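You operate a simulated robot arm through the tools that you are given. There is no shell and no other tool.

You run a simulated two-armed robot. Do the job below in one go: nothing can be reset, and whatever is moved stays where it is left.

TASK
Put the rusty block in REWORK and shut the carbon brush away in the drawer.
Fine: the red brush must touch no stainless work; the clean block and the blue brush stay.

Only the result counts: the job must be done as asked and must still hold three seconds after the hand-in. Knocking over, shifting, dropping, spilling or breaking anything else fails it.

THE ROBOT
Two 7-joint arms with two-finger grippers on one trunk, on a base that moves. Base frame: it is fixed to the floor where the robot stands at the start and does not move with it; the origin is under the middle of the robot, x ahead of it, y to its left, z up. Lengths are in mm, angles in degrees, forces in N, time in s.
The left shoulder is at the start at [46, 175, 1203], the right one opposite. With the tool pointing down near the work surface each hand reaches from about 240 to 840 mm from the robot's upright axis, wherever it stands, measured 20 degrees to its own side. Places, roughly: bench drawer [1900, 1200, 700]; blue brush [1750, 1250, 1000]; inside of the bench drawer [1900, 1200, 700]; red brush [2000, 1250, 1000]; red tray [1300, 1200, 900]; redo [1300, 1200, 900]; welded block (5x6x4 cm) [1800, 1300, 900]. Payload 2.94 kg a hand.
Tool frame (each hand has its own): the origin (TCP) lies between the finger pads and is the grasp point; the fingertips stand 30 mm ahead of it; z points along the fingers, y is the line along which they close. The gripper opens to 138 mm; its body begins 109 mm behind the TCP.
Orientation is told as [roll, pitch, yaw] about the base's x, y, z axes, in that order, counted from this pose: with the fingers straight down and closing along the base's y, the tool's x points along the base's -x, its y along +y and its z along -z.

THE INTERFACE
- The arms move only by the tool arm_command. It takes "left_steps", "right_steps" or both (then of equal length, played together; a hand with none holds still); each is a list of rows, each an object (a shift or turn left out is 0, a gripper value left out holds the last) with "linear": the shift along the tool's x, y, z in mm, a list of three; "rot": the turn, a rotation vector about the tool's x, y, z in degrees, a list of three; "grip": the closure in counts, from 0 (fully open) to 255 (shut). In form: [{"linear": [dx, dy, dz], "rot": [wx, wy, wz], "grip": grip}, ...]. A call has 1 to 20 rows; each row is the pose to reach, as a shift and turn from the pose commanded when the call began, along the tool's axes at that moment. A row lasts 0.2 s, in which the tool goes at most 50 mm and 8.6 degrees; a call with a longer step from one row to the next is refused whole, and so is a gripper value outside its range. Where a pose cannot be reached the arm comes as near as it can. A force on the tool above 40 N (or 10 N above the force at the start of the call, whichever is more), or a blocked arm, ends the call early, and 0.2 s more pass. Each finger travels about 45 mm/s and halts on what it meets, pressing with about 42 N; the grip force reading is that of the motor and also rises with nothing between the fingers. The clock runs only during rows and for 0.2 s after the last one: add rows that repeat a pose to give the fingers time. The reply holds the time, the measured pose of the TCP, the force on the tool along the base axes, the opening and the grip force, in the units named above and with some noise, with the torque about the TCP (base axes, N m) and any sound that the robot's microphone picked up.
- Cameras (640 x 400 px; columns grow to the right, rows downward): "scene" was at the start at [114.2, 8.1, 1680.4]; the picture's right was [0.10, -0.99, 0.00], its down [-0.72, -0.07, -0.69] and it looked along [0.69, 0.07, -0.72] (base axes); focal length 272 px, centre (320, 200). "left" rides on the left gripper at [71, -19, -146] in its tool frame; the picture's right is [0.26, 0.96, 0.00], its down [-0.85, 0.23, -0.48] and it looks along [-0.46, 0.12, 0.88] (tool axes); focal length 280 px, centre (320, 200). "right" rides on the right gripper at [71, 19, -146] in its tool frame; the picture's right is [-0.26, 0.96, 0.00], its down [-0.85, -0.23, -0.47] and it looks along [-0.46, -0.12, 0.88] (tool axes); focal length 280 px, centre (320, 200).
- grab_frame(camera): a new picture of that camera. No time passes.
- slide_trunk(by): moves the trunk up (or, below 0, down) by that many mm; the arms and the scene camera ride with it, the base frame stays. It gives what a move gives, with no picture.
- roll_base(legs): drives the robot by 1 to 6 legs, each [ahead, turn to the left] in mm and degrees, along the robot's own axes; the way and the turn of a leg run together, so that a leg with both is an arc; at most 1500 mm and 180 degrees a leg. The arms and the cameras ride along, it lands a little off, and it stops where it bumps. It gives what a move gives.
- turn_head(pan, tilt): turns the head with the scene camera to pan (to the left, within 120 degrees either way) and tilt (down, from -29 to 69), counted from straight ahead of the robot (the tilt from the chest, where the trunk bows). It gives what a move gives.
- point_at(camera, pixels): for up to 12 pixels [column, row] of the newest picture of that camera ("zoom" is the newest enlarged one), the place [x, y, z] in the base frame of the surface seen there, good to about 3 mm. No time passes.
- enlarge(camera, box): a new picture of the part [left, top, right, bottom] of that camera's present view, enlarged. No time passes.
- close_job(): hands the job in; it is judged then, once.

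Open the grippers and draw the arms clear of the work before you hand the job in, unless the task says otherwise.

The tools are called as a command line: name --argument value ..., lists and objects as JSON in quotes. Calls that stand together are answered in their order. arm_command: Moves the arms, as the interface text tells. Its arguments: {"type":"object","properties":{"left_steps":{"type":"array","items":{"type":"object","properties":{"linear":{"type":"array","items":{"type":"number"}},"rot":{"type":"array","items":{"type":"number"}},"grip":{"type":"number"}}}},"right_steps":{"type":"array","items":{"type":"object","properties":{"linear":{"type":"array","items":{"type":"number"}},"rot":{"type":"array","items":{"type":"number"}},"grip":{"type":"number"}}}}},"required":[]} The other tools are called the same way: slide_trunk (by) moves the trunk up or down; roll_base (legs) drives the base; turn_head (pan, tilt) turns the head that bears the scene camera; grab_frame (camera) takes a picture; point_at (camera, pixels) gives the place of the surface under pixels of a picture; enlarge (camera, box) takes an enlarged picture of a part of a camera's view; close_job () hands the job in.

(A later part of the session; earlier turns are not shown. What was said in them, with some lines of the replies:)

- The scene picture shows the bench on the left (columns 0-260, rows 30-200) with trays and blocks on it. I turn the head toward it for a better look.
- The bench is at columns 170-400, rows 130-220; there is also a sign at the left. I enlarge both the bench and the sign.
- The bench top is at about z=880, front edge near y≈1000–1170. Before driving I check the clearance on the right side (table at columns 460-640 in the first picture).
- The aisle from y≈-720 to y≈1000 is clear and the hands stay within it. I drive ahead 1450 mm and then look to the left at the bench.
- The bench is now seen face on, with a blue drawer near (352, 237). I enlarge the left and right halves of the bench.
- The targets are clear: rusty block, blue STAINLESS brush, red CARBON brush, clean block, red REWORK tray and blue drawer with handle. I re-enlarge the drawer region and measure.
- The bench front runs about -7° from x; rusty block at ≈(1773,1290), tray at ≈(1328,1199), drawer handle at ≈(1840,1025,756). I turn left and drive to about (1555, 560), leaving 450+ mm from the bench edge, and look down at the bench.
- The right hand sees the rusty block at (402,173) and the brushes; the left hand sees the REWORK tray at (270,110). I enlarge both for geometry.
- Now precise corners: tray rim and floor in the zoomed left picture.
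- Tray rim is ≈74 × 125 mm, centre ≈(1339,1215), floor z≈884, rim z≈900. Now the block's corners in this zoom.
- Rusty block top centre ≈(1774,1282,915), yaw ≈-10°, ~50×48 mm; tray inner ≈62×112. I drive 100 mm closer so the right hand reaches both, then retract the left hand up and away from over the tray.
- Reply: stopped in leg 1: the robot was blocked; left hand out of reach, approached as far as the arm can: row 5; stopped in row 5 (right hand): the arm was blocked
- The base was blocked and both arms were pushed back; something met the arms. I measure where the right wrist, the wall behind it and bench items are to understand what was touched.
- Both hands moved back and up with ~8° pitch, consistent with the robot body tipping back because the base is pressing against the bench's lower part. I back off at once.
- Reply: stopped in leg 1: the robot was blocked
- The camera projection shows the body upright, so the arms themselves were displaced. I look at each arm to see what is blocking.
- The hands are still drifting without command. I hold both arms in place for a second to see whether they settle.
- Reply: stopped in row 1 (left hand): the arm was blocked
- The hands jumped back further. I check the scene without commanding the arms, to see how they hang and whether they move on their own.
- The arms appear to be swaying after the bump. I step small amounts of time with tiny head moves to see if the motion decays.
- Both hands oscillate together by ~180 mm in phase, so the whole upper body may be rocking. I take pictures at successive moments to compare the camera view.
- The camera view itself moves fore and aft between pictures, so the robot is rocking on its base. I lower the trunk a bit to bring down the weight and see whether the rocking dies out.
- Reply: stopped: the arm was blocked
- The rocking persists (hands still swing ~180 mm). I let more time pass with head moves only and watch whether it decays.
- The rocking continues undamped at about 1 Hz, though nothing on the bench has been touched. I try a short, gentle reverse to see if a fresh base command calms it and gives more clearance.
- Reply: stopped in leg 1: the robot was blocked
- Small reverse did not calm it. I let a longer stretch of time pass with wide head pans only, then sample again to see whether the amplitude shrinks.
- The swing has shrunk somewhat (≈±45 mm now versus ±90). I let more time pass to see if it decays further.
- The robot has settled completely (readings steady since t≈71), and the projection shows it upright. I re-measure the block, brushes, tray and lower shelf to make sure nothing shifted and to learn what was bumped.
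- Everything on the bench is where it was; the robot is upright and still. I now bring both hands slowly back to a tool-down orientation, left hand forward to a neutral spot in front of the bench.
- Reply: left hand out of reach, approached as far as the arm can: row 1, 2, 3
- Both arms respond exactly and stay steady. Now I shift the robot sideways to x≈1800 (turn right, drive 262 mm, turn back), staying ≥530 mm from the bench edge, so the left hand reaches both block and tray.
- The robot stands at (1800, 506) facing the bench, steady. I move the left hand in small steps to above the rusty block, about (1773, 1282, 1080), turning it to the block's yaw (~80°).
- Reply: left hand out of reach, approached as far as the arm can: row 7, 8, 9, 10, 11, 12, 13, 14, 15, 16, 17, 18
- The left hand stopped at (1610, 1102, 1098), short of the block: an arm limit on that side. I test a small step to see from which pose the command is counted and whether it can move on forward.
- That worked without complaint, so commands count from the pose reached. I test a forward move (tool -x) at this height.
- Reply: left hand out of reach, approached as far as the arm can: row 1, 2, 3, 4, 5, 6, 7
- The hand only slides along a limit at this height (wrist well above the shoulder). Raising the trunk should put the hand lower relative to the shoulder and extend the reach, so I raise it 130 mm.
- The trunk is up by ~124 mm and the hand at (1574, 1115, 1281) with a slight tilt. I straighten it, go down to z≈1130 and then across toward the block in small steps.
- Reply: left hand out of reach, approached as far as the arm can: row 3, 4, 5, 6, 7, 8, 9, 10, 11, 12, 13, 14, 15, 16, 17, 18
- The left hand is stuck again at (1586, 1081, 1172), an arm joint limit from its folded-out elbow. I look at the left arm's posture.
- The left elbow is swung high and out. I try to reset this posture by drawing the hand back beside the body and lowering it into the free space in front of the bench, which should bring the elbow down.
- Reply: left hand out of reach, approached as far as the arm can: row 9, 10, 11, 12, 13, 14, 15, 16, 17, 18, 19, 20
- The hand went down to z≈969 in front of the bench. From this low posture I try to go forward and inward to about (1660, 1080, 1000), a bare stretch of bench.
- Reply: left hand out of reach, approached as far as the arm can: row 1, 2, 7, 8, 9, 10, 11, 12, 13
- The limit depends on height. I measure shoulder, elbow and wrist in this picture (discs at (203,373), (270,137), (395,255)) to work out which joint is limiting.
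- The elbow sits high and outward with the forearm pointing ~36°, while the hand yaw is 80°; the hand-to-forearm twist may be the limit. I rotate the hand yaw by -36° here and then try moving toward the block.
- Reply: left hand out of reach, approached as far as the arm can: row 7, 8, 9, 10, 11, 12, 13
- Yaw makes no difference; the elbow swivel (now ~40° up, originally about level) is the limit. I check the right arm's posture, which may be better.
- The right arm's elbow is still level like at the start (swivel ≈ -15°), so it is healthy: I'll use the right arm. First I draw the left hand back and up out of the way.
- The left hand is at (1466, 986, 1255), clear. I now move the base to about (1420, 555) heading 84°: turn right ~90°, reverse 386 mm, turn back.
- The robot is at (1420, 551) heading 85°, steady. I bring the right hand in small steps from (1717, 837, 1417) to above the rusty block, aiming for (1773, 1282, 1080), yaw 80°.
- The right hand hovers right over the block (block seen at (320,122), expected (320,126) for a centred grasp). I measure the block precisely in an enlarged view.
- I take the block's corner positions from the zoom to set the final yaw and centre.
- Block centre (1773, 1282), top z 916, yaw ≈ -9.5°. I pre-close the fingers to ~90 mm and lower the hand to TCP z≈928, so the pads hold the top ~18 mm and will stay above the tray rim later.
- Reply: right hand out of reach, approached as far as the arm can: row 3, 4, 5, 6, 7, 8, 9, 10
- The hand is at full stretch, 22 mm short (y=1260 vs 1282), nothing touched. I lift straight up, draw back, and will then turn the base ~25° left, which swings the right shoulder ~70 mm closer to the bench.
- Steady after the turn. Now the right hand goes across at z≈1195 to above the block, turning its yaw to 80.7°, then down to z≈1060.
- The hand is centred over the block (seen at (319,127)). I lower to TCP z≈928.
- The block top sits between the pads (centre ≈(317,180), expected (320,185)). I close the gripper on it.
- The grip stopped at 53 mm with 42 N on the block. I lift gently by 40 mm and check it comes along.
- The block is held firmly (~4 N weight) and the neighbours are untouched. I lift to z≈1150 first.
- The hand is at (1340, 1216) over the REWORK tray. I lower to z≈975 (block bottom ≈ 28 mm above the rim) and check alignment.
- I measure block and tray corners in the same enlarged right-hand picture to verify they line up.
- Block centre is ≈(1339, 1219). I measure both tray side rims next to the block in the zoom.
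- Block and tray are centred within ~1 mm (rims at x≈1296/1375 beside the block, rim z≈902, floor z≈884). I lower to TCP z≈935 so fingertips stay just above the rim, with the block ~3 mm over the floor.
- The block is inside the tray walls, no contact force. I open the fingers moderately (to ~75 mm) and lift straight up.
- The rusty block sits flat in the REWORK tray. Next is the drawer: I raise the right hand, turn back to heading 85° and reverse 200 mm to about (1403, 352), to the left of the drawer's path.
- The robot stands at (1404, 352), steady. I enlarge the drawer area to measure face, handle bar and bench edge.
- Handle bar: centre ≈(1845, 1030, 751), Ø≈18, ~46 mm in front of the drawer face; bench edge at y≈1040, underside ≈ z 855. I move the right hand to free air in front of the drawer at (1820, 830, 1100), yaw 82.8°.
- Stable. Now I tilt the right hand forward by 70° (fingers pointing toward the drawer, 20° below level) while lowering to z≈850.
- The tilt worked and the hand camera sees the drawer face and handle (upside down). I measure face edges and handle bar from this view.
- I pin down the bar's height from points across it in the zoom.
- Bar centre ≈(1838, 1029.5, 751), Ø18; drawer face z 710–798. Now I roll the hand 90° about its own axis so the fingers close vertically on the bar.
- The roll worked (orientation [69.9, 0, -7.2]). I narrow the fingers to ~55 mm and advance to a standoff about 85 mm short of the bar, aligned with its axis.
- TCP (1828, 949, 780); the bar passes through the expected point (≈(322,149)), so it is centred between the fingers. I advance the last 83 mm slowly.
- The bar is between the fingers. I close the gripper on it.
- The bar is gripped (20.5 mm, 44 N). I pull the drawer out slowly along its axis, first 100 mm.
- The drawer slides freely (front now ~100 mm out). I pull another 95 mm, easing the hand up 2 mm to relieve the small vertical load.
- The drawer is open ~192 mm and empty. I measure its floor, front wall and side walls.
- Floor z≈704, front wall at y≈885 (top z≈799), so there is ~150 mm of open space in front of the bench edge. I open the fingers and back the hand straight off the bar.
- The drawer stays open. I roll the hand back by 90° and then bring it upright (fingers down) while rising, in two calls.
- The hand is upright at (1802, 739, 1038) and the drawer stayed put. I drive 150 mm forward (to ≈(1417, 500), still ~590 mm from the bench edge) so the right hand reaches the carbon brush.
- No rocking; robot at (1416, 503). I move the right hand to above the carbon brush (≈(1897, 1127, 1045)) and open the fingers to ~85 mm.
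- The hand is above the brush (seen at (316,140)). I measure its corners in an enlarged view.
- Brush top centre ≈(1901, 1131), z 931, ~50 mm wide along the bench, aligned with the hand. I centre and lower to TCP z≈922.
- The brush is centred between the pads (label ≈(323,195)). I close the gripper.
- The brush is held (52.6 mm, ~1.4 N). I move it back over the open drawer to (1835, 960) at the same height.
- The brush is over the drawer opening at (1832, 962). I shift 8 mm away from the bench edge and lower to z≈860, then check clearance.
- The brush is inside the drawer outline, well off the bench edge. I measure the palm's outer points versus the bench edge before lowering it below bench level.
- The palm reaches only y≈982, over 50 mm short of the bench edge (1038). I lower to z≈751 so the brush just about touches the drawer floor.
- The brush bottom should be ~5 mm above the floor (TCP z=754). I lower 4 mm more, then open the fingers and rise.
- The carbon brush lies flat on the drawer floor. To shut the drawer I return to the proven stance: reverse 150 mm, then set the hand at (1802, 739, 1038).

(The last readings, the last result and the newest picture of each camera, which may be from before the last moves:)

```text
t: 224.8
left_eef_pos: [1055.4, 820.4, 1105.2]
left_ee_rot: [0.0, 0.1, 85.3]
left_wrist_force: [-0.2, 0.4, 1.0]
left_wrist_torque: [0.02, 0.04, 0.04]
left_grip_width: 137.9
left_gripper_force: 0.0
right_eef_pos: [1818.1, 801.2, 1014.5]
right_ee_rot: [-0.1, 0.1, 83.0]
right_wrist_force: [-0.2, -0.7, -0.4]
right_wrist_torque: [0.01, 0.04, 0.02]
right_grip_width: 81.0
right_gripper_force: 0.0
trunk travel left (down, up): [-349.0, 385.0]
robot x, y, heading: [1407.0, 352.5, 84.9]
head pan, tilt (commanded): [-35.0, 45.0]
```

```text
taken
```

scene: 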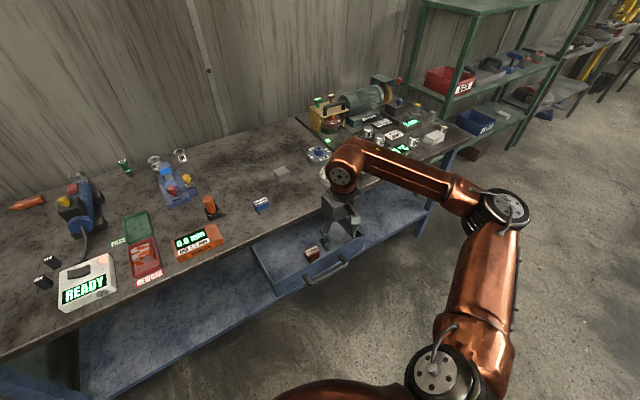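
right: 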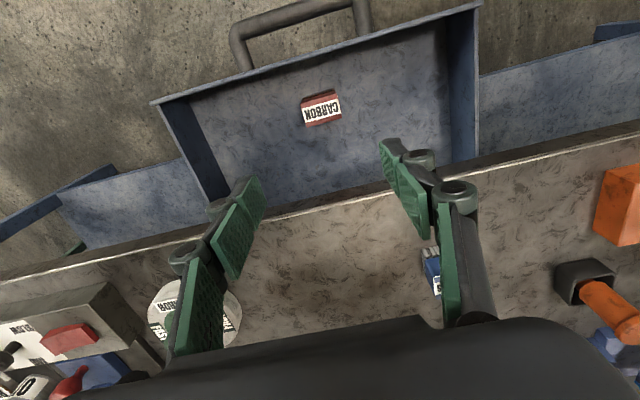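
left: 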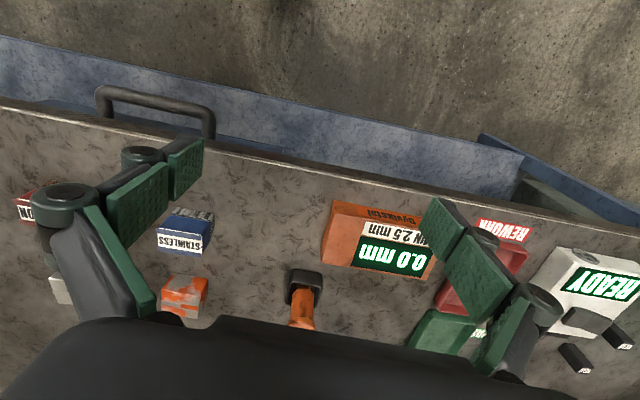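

Back at (1405, 352), steady, brush still in the drawer. I draw the hand back to (1802, 739, 1038) with fingers at ~57 mm.

arm_command --right_steps '[{"linear": [5, 1, -6], "grip": 150}, {"linear": [18, 3, -12], "grip": 150}, {"linear": [35, 5, -18], "grip": 150}, {"linear": [50, 7, -22], "grip": 150}, {"linear": [60, 9, -23], "grip": 150}, {"linear": [63.6, 9.3, -23], "grip": 150}, {"linear": [63.6, 9.3, -23], "grip": 150}]'

arm_command --right_steps '[{"linear": [0, 0, 6], "rot": [0, -2, 0]}, {"linear": [0, 0, 22], "rot": [0, -6, 0]}, {"linear": [0, 0, 42], "rot": [0, -12, 0]}, {"linear": [0, 0, 63], "rot": [0, -18, 0]}, {"linear": [0, 0, 84], "rot": [0, -24, 0]}, {"linear": [0, 0, 105], "rot": [0, -30, 0]}, {"linear": [0, 0, 126], "rot": [0, -36, 0]}, {"linear": [0, 0, 147], "rot": [0, -42, 0]}, {"linear": [0, 0, 168], "rot": [0, -48, 0]}, {"linear": [0, 0, 189], "rot": [0, -54, 0]}, {"linear": [0, 0, 210], "rot": [0, -60, 0]}, {"linear": [0, 0, 230], "rot": [0, -65, 0]}, {"linear": [0, 0, 245], "rot": [0, -68, 0]}, {"linear": [0, 0, 251], "rot": [0, -70, 0]}, {"linear": [0, 0, 251], "rot": [0, -70, 0]}]'

arm_command --right_steps '[{"rot": [0, 0, 3]}, {"rot": [0, 0, 9]}, {"rot": [0, 0, 16]}, {"rot": [0, 0, 24]}, {"rot": [0, 0, 32]}, {"rot": [0, 0, 40]}, {"rot": [0, 0, 48]}, {"rot": [0, 0, 56]}, {"rot": [0, 0, 64]}, {"rot": [0, 0, 72]}, {"rot": [0, 0, 79]}, {"rot": [0, 0, 85]}, {"rot": [0, 0, 89]}, {"rot": [0, 0, 90]}, {"rot": [0, 0, 90]}]'

grab_frame --camera "right"

enlarge --camera "scene" --box '[220, 190, 400, 330]'

```text
t: 226.4
left_eef_pos: [1053.5, 821.1, 1104.9]
left_ee_rot: [0.1, 0.1, 85.2]
left_wrist_force: [0.1, 0.2, 0.1]
left_wrist_torque: [0.0, -0.01, 0.01]
left_grip_width: 138.1
left_gripper_force: 0.0
right_eef_pos: [1802.4, 740.0, 1037.8]
right_ee_rot: [0.0, 0.0, 82.9]
right_wrist_force: [0.6, -0.1, -0.6]
right_wrist_torque: [0.0, -0.01, -0.03]
right_grip_width: 56.9
right_gripper_force: 0.1
trunk travel left (down, up): [-349.0, 385.0]
robot x, y, heading: [1405.3, 351.6, 85.0]
head pan, tilt (commanded): [-35.0, 45.0]
```

```text
t: 229.7
left_eef_pos: [1054.6, 821.9, 1103.5]
left_ee_rot: [0.1, 0.1, 85.2]
left_wrist_force: [0.6, 0.3, 0.1]
left_wrist_torque: [0.02, 0.04, -0.01]
left_grip_width: 138.1
left_gripper_force: 0.0
right_eef_pos: [1802.7, 737.6, 787.7]
right_ee_rot: [0.0, -70.1, 82.9]
right_wrist_force: [0.0, 0.4, 0.5]
right_wrist_torque: [-0.02, -0.02, 0.05]
right_grip_width: 57.0
right_gripper_force: 0.1
trunk travel left (down, up): [-349.0, 385.0]
robot x, y, heading: [1400.6, 354.3, 84.9]
head pan, tilt (commanded): [-35.0, 45.0]
```

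```text
t: 232.8
left_eef_pos: [1054.3, 819.9, 1104.2]
left_ee_rot: [0.1, 0.2, 85.3]
left_wrist_force: [-0.7, -0.6, 0.5]
left_wrist_torque: [0.02, 0.03, -0.01]
left_grip_width: 138.1
left_gripper_force: 0.2
right_eef_pos: [1801.7, 739.6, 786.4]
right_ee_rot: [69.8, 0.1, -7.1]
right_wrist_force: [0.4, 0.5, 0.1]
right_wrist_torque: [0.03, -0.01, 0.0]
right_grip_width: 56.9
right_gripper_force: 0.0
trunk travel left (down, up): [-349.0, 385.0]
robot x, y, heading: [1400.9, 352.8, 85.1]
head pan, tilt (commanded): [-35.0, 45.0]
```

```text
taken
```

right: 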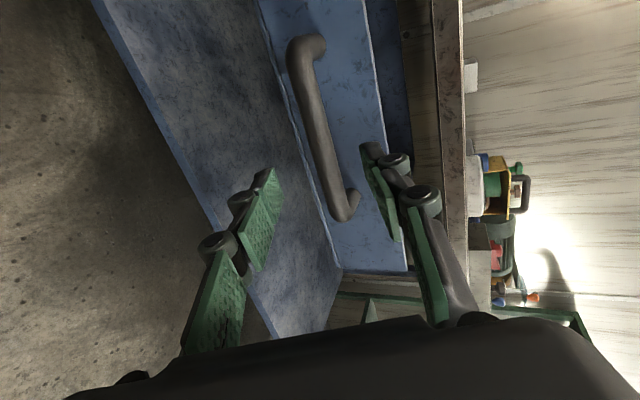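

```text
2.86 times, centred on (310, 260) of scene
```

zoom: 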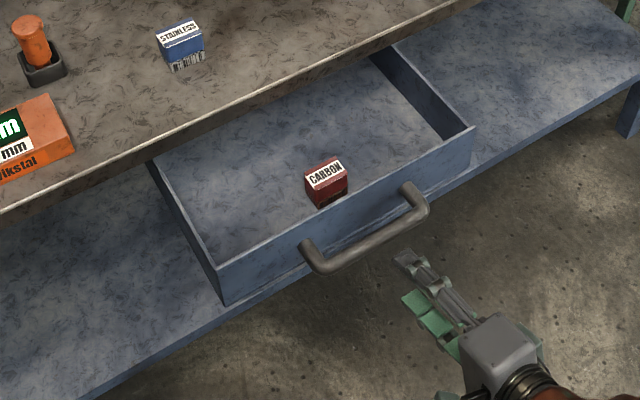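

The hand is lined up with the handle again (bar at ≈(322,143) as expected). I advance 102 mm along the fingers and close on the bar.

arm_command --right_steps '[{"linear": [0.5, 0.4, 6]}, {"linear": [1, 0.8, 18]}, {"linear": [1, 0.8, 34]}, {"linear": [1, 0.8, 52]}, {"linear": [1, 0.8, 70]}, {"linear": [1, 0.8, 86]}, {"linear": [1, 0.8, 97]}, {"linear": [1, 0.8, 102]}, {"linear": [1, 0.8, 102]}]'

grab_frame --camera "right"

```text
t: 234.8
left_eef_pos: [1054.7, 820.6, 1104.6]
left_ee_rot: [0.1, 0.1, 85.3]
left_wrist_force: [-0.4, 0.2, -0.1]
left_wrist_torque: [0.01, 0.02, 0.01]
left_grip_width: 138.2
left_gripper_force: 0.1
right_eef_pos: [1813.1, 835.7, 752.5]
right_ee_rot: [70.0, 0.0, -7.1]
right_wrist_force: [0.1, -0.5, 0.6]
right_wrist_torque: [0.0, 0.02, 0.02]
right_grip_width: 56.6
right_gripper_force: 0.0
trunk travel left (down, up): [-349.0, 385.0]
robot x, y, heading: [1402.3, 350.1, 85.2]
head pan, tilt (commanded): [-35.0, 45.0]
```

```text
taken
```

right: 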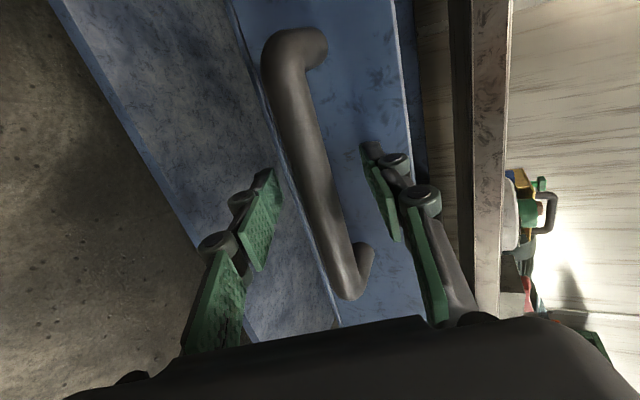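

The bar sits midway between the pads. I close the gripper on it.

arm_command --right_steps '[{"grip": 190}, {"grip": 215}, {"grip": 255}, {"grip": 255}, {"grip": 255}, {"grip": 255}, {"grip": 255}]'

```text
t: 236.4
left_eef_pos: [1056.1, 821.7, 1104.5]
left_ee_rot: [0.0, 0.3, 85.3]
left_wrist_force: [-0.7, 0.3, 0.0]
left_wrist_torque: [0.03, -0.03, -0.01]
left_grip_width: 137.9
left_gripper_force: 0.2
right_eef_pos: [1811.7, 835.6, 752.1]
right_ee_rot: [69.7, -0.1, -7.1]
right_wrist_force: [-1.8, -1.2, -7.7]
right_wrist_torque: [-0.05, -0.11, -0.04]
right_grip_width: 20.3
right_gripper_force: 45.3
trunk travel left (down, up): [-349.0, 385.0]
robot x, y, heading: [1405.6, 354.8, 85.2]
head pan, tilt (commanded): [-35.0, 45.0]
```

Gripped. I push the drawer in gently, first about 150 mm.

arm_command --right_steps '[{"linear": [0, 0, 2.8]}, {"linear": [0, 1.5, 7.5]}, {"linear": [0, 4.5, 15]}, {"linear": [0, 8, 24.4]}, {"linear": [0, 11.8, 34.7]}, {"linear": [0, 15.6, 45]}, {"linear": [0, 19.5, 56.3]}, {"linear": [0, 23.7, 67.6]}, {"linear": [0, 27.8, 78.9]}, {"linear": [0, 32, 90.1]}, {"linear": [0, 36.1, 101.4]}, {"linear": [0, 40.2, 112.7]}, {"linear": [0, 44, 123]}, {"linear": [0, 47.5, 132.4]}, {"linear": [0, 49.5, 138]}, {"linear": [0, 50.2, 140.9]}, {"linear": [0, 50.2, 140.9]}]'

enlarge --camera "scene" --box '[220, 190, 400, 330]'

```text
t: 240.1
left_eef_pos: [1055.6, 820.9, 1104.9]
left_ee_rot: [0.2, 0.0, 85.2]
left_wrist_force: [0.3, -0.2, 0.1]
left_wrist_torque: [0.01, 0.01, -0.01]
left_grip_width: 138.2
left_gripper_force: 0.0
right_eef_pos: [1830.5, 983.2, 752.6]
right_ee_rot: [70.1, 0.0, -7.1]
right_wrist_force: [8.1, -0.7, 3.4]
right_wrist_torque: [-0.01, -0.27, -0.34]
right_grip_width: 20.4
right_gripper_force: 45.3
trunk travel left (down, up): [-349.0, 385.0]
robot x, y, heading: [1401.0, 352.5, 85.4]
head pan, tilt (commanded): [-35.0, 45.0]
```

```text
2.86 times, centred on (310, 260) of scene
```

zoom: 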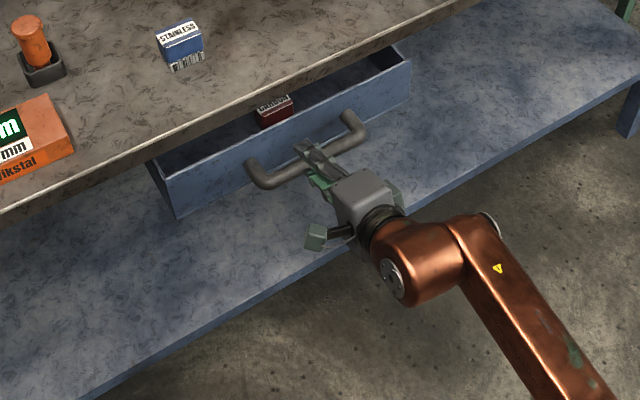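

About 43 mm remain. I push the rest slowly, with a 1 mm sideways correction to relieve the 8 N lateral load, until the drawer seats.

arm_command --right_steps '[{"linear": [-0.5, 1, 2.8]}, {"linear": [-1, 2.6, 7.5]}, {"linear": [-1, 4.5, 13]}, {"linear": [-1, 6.5, 18.8]}, {"linear": [-1, 8.5, 24.4]}, {"linear": [-1, 10.4, 30]}, {"linear": [-1, 12.2, 35]}, {"linear": [-1, 13.6, 39]}, {"linear": [-1, 14.8, 41]}, {"linear": [-1, 15.1, 42.2]}, {"linear": [-1, 15.1, 42.2]}]'

enlarge --camera "scene" --box '[220, 190, 400, 330]'

```text
t: 242.4
left_eef_pos: [1054.8, 821.0, 1105.0]
left_ee_rot: [0.0, 0.1, 85.3]
left_wrist_force: [0.3, -0.6, -0.5]
left_wrist_torque: [0.01, 0.02, 0.01]
left_grip_width: 138.3
left_gripper_force: 0.1
right_eef_pos: [1837.9, 1028.3, 752.2]
right_ee_rot: [70.0, 0.0, -7.0]
right_wrist_force: [-1.0, -1.2, 6.3]
right_wrist_torque: [0.03, -0.13, -0.06]
right_grip_width: 20.3
right_gripper_force: 45.5
trunk travel left (down, up): [-349.0, 385.0]
robot x, y, heading: [1399.4, 352.5, 84.8]
head pan, tilt (commanded): [-35.0, 45.0]
```

```text
2.86 times, centred on (310, 260) of scene
```

zoom: 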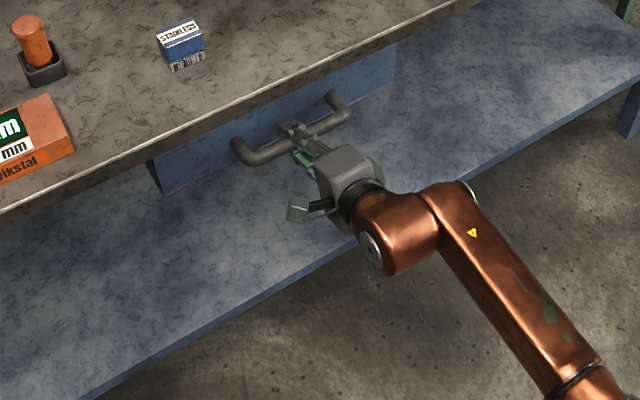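

The drawer looks flush (TCP y=1028 versus 1027 expected for closed). I press 4 mm further to make sure it is against its stop.

arm_command --right_steps '[{"linear": [0, 0.3, 1]}, {"linear": [0, 0.7, 2]}, {"linear": [0, 1, 3]}, {"linear": [0, 1.3, 4]}, {"linear": [0, 1.3, 4]}]'

point_at --camera "zoom" --pixels '[[165, 185], [300, 110], [380, 80], [200, 165]]'

```text
t: 243.7
left_eef_pos: [1054.5, 817.3, 1104.6]
left_ee_rot: [0.1, 0.0, 85.4]
left_wrist_force: [-0.2, -0.9, -0.1]
left_wrist_torque: [-0.02, 0.02, -0.04]
left_grip_width: 137.9
left_gripper_force: 0.1
right_eef_pos: [1837.0, 1030.3, 750.5]
right_ee_rot: [69.9, 0.0, -7.1]
right_wrist_force: [-10.2, -31.7, 8.4]
right_wrist_torque: [-0.02, -0.02, 0.13]
right_grip_width: 20.3
right_gripper_force: 45.3
trunk travel left (down, up): [-349.0, 385.0]
robot x, y, heading: [1402.5, 352.0, 85.1]
head pan, tilt (commanded): [-35.0, 45.0]
```

```text
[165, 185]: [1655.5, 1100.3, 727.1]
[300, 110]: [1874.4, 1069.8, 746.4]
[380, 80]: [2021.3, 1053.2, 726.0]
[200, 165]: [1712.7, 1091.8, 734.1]
```

The drawer is hard against its stop (-32 N), face back at its original position. I ease the push by 3 mm, open the fingers and back straight off.

arm_command --right_steps '[{"linear": [0, -0.5, -1.5]}, {"linear": [0, -1, -3]}, {"linear": [0, -1, -3]}, {"linear": [0, -1, -3], "grip": 200}, {"linear": [0, -1, -3], "grip": 170}, {"linear": [0, -1, -3], "grip": 150}, {"linear": [0, -1, -3], "grip": 150}, {"linear": [0, -1, -3], "grip": 150}]'

arm_command --right_steps '[{"linear": [0, 0, -5]}, {"linear": [0, 0, -16]}, {"linear": [0, 0, -34]}, {"linear": [0, 0, -56]}, {"linear": [0, 0, -80]}, {"linear": [0, 0, -105]}, {"linear": [0, 0, -130]}, {"linear": [0, 0, -155]}, {"linear": [0, 0, -178]}, {"linear": [0, 0, -195]}, {"linear": [0, 0, -200]}, {"linear": [0, 0, -200]}]'

grab_frame --camera "scene"

grab_frame --camera "right"

```text
t: 245.4
left_eef_pos: [1055.5, 820.4, 1104.6]
left_ee_rot: [0.1, 0.0, 85.3]
left_wrist_force: [0.3, -0.3, -0.4]
left_wrist_torque: [-0.02, 0.02, 0.02]
left_grip_width: 138.0
left_gripper_force: 0.1
right_eef_pos: [1839.4, 1029.8, 750.6]
right_ee_rot: [69.9, 0.0, -7.2]
right_wrist_force: [0.2, 1.3, 0.0]
right_wrist_torque: [0.0, -0.01, 0.04]
right_grip_width: 57.1
right_gripper_force: 0.1
trunk travel left (down, up): [-349.0, 385.0]
robot x, y, heading: [1404.6, 349.7, 85.0]
head pan, tilt (commanded): [-35.0, 45.0]
```

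```text
t: 248.1
left_eef_pos: [1055.0, 821.0, 1103.7]
left_ee_rot: [0.2, 0.1, 85.3]
left_wrist_force: [-0.5, -0.4, -0.3]
left_wrist_torque: [0.04, 0.03, 0.01]
left_grip_width: 138.1
left_gripper_force: 0.0
right_eef_pos: [1813.8, 842.7, 819.1]
right_ee_rot: [69.9, 0.1, -7.1]
right_wrist_force: [0.1, -0.3, -0.2]
right_wrist_torque: [0.02, 0.02, 0.05]
right_grip_width: 56.7
right_gripper_force: 0.0
trunk travel left (down, up): [-349.0, 385.0]
robot x, y, heading: [1403.1, 351.2, 84.9]
head pan, tilt (commanded): [-35.0, 45.0]
```

```text
taken
```

scene: 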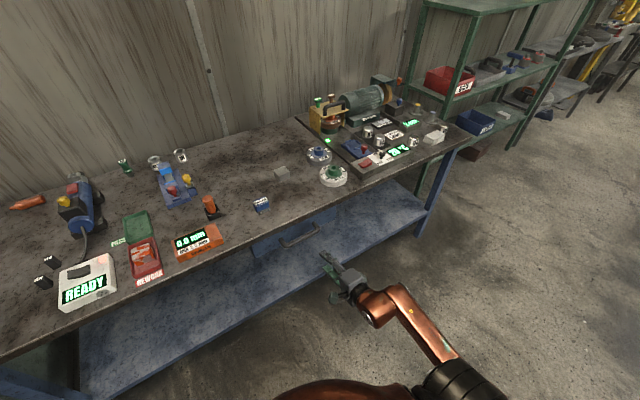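

```text
taken
```

right: 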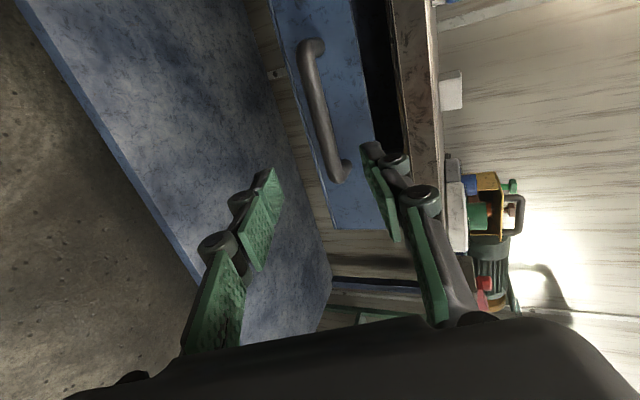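

The drawer is shut and the hand is free. I roll the hand back and bring it upright while retreating up and away from the bench.

arm_command --right_steps '[{"rot": [0, 0, -3]}, {"rot": [0, 0, -9]}, {"rot": [0, 0, -16]}, {"rot": [0, 0, -24]}, {"rot": [0, 0, -32]}, {"rot": [0, 0, -40]}, {"rot": [0, 0, -48]}, {"rot": [0, 0, -56]}, {"rot": [0, 0, -64]}, {"rot": [0, 0, -72]}, {"rot": [0, 0, -79]}, {"rot": [0, 0, -85]}, {"rot": [0, 0, -89]}, {"rot": [0, 0, -90]}, {"rot": [0, 0, -90]}]'

arm_command --right_steps '[{"linear": [-4, 0, -8], "rot": [0, 1, 0]}, {"linear": [-14, 0, -22], "rot": [0, 4, 0]}, {"linear": [-28, 0, -37], "rot": [0, 9, 0]}, {"linear": [-43, 0, -50], "rot": [0, 15, 0]}, {"linear": [-58, 0, -63], "rot": [0, 21, 0]}, {"linear": [-73, 0, -76], "rot": [0, 27, 0]}, {"linear": [-88, 0, -89], "rot": [0, 33, 0]}, {"linear": [-103, 0, -102], "rot": [0, 39, 0]}, {"linear": [-118, 0, -115], "rot": [0, 45, 0]}, {"linear": [-133, 0, -128], "rot": [0, 51, 0]}, {"linear": [-148, 0, -141], "rot": [0, 57, 0]}, {"linear": [-161, 0, -153], "rot": [0, 62, 0]}, {"linear": [-172, 0, -164], "rot": [0, 66, 0]}, {"linear": [-180, 0, -171], "rot": [0, 69, 0]}, {"linear": [-182, 0, -173], "rot": [0, 70, 0], "grip": 0}, {"linear": [-182, 0, -173], "rot": [0, 70, 0], "grip": 0}, {"linear": [-182, 0, -173], "rot": [0, 70, 0], "grip": 0}, {"linear": [-182, 0, -173], "rot": [0, 70, 0], "grip": 0}, {"linear": [-182, 0, -173], "rot": [0, 70, 0], "grip": 0}, {"linear": [-182, 0, -173], "rot": [0, 70, 0], "grip": 0}]'

roll_base --legs '[[-200, 0]]'

turn_head --pan -5 --tilt 40

grab_frame --camera "scene"

```text
t: 251.2
left_eef_pos: [1053.6, 820.7, 1103.8]
left_ee_rot: [0.0, 0.1, 85.3]
left_wrist_force: [-0.1, -0.4, -0.1]
left_wrist_torque: [0.02, 0.03, -0.01]
left_grip_width: 137.7
left_gripper_force: 0.1
right_eef_pos: [1814.7, 841.7, 819.0]
right_ee_rot: [0.0, -69.9, 83.0]
right_wrist_force: [1.2, -0.2, -0.1]
right_wrist_torque: [0.03, -0.04, 0.01]
right_grip_width: 56.7
right_gripper_force: 0.2
trunk travel left (down, up): [-349.0, 385.0]
robot x, y, heading: [1402.2, 352.7, 85.0]
head pan, tilt (commanded): [-35.0, 45.0]
```

```text
t: 255.4
left_eef_pos: [1055.6, 822.1, 1104.0]
left_ee_rot: [0.1, 0.1, 85.3]
left_wrist_force: [0.0, 0.2, 0.6]
left_wrist_torque: [0.01, -0.02, 0.02]
left_grip_width: 138.1
left_gripper_force: 0.0
right_eef_pos: [1802.3, 744.3, 1049.6]
right_ee_rot: [-0.1, 0.1, 82.9]
right_wrist_force: [0.3, 0.3, -0.6]
right_wrist_torque: [0.01, -0.03, 0.0]
right_grip_width: 138.1
right_gripper_force: 0.1
trunk travel left (down, up): [-349.0, 385.0]
robot x, y, heading: [1402.6, 351.2, 85.2]
head pan, tilt (commanded): [-35.0, 45.0]
```

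```text
t: 257.0
left_eef_pos: [1034.5, 620.2, 1104.7]
left_ee_rot: [0.2, 0.1, 85.7]
left_wrist_force: [0.8, -0.6, 0.0]
left_wrist_torque: [0.05, 0.02, 0.01]
left_grip_width: 138.1
left_gripper_force: 0.1
right_eef_pos: [1784.3, 546.1, 1049.9]
right_ee_rot: [-0.1, -0.1, 83.2]
right_wrist_force: [0.2, -0.9, 0.3]
right_wrist_torque: [0.02, 0.0, -0.01]
right_grip_width: 138.1
right_gripper_force: 0.0
trunk travel left (down, up): [-349.0, 385.0]
robot x, y, heading: [1393.1, 154.6, 85.5]
head pan, tilt (commanded): [-35.0, 45.0]
```

```text
t: 258.0
left_eef_pos: [1035.0, 619.9, 1104.4]
left_ee_rot: [0.1, 0.1, 85.6]
left_wrist_force: [0.1, 0.3, 0.2]
left_wrist_torque: [-0.04, -0.02, 0.02]
left_grip_width: 137.8
left_gripper_force: 0.1
right_eef_pos: [1784.3, 547.7, 1049.4]
right_ee_rot: [0.0, 0.0, 83.2]
right_wrist_force: [0.8, -0.4, -0.5]
right_wrist_torque: [-0.02, 0.0, -0.04]
right_grip_width: 137.9
right_gripper_force: 0.1
trunk travel left (down, up): [-349.0, 385.0]
robot x, y, heading: [1384.6, 153.1, 85.2]
head pan, tilt (commanded): [-5.0, 40.0]
```

```text
taken
```

scene: 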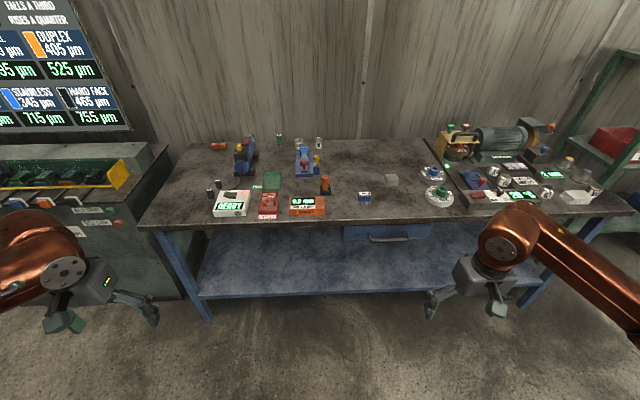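

Both hands are open and clear of the bench. I inspect the tray, the brush/block area and the drawer in enlarged views before handing in.

enlarge --camera "scene" --box '[195, 125, 345, 225]'

enlarge --camera "scene" --box '[320, 160, 470, 260]'

point_at --camera "zoom" --pixels '[[190, 160], [300, 85], [115, 320], [300, 300], [300, 330], [460, 290]]'

```text
4.00 times, centred on (270, 175) of scene
```

zoom: 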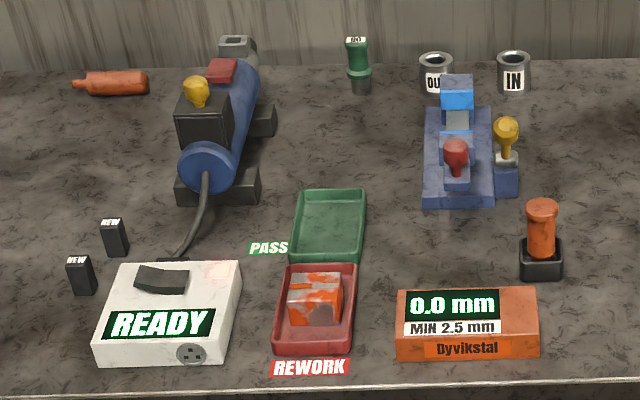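

```text
4.00 times, centred on (395, 210) of scene
```

zoom: 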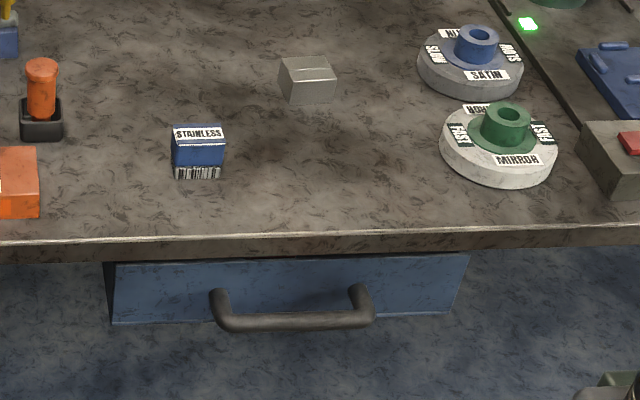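

```text
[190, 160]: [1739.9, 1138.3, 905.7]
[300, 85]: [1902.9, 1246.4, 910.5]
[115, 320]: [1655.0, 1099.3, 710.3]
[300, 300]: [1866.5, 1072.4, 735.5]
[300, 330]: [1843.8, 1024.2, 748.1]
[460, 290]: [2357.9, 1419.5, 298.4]
```

The rusty block is in REWORK. The drawer face is back at its closed position (y≈1099 at x=1655) with the carbon brush inside. The blue brush and clean block are where they were, and both open hands are clear. I hand the job in.

close_job

```text
The job is handed in.
```

The job is handed in: the rusty block is in the REWORK tray, and the carbon (red) brush is in the drawer with the drawer shut. I haven't been shown the judging result.

- **Block:** it sits flat inside the red REWORK tray, on the floor between the walls.
- **Brush:** it lay flat on the drawer floor before I closed the drawer. The drawer was pushed against its stop, and its face measures back at its original closed position. The brush touched no stainless work on the way.
- **Left in place:** the blue brush and the clean block are where they started.
- **Bump early on:** while I was driving closer to the bench, the robot was stopped by something I couldn't see. It rocked for about 50 seconds before settling. I re-measured the bench items afterwards and nothing had moved.

Both grippers are open, and the arms are drawn back from the bench.
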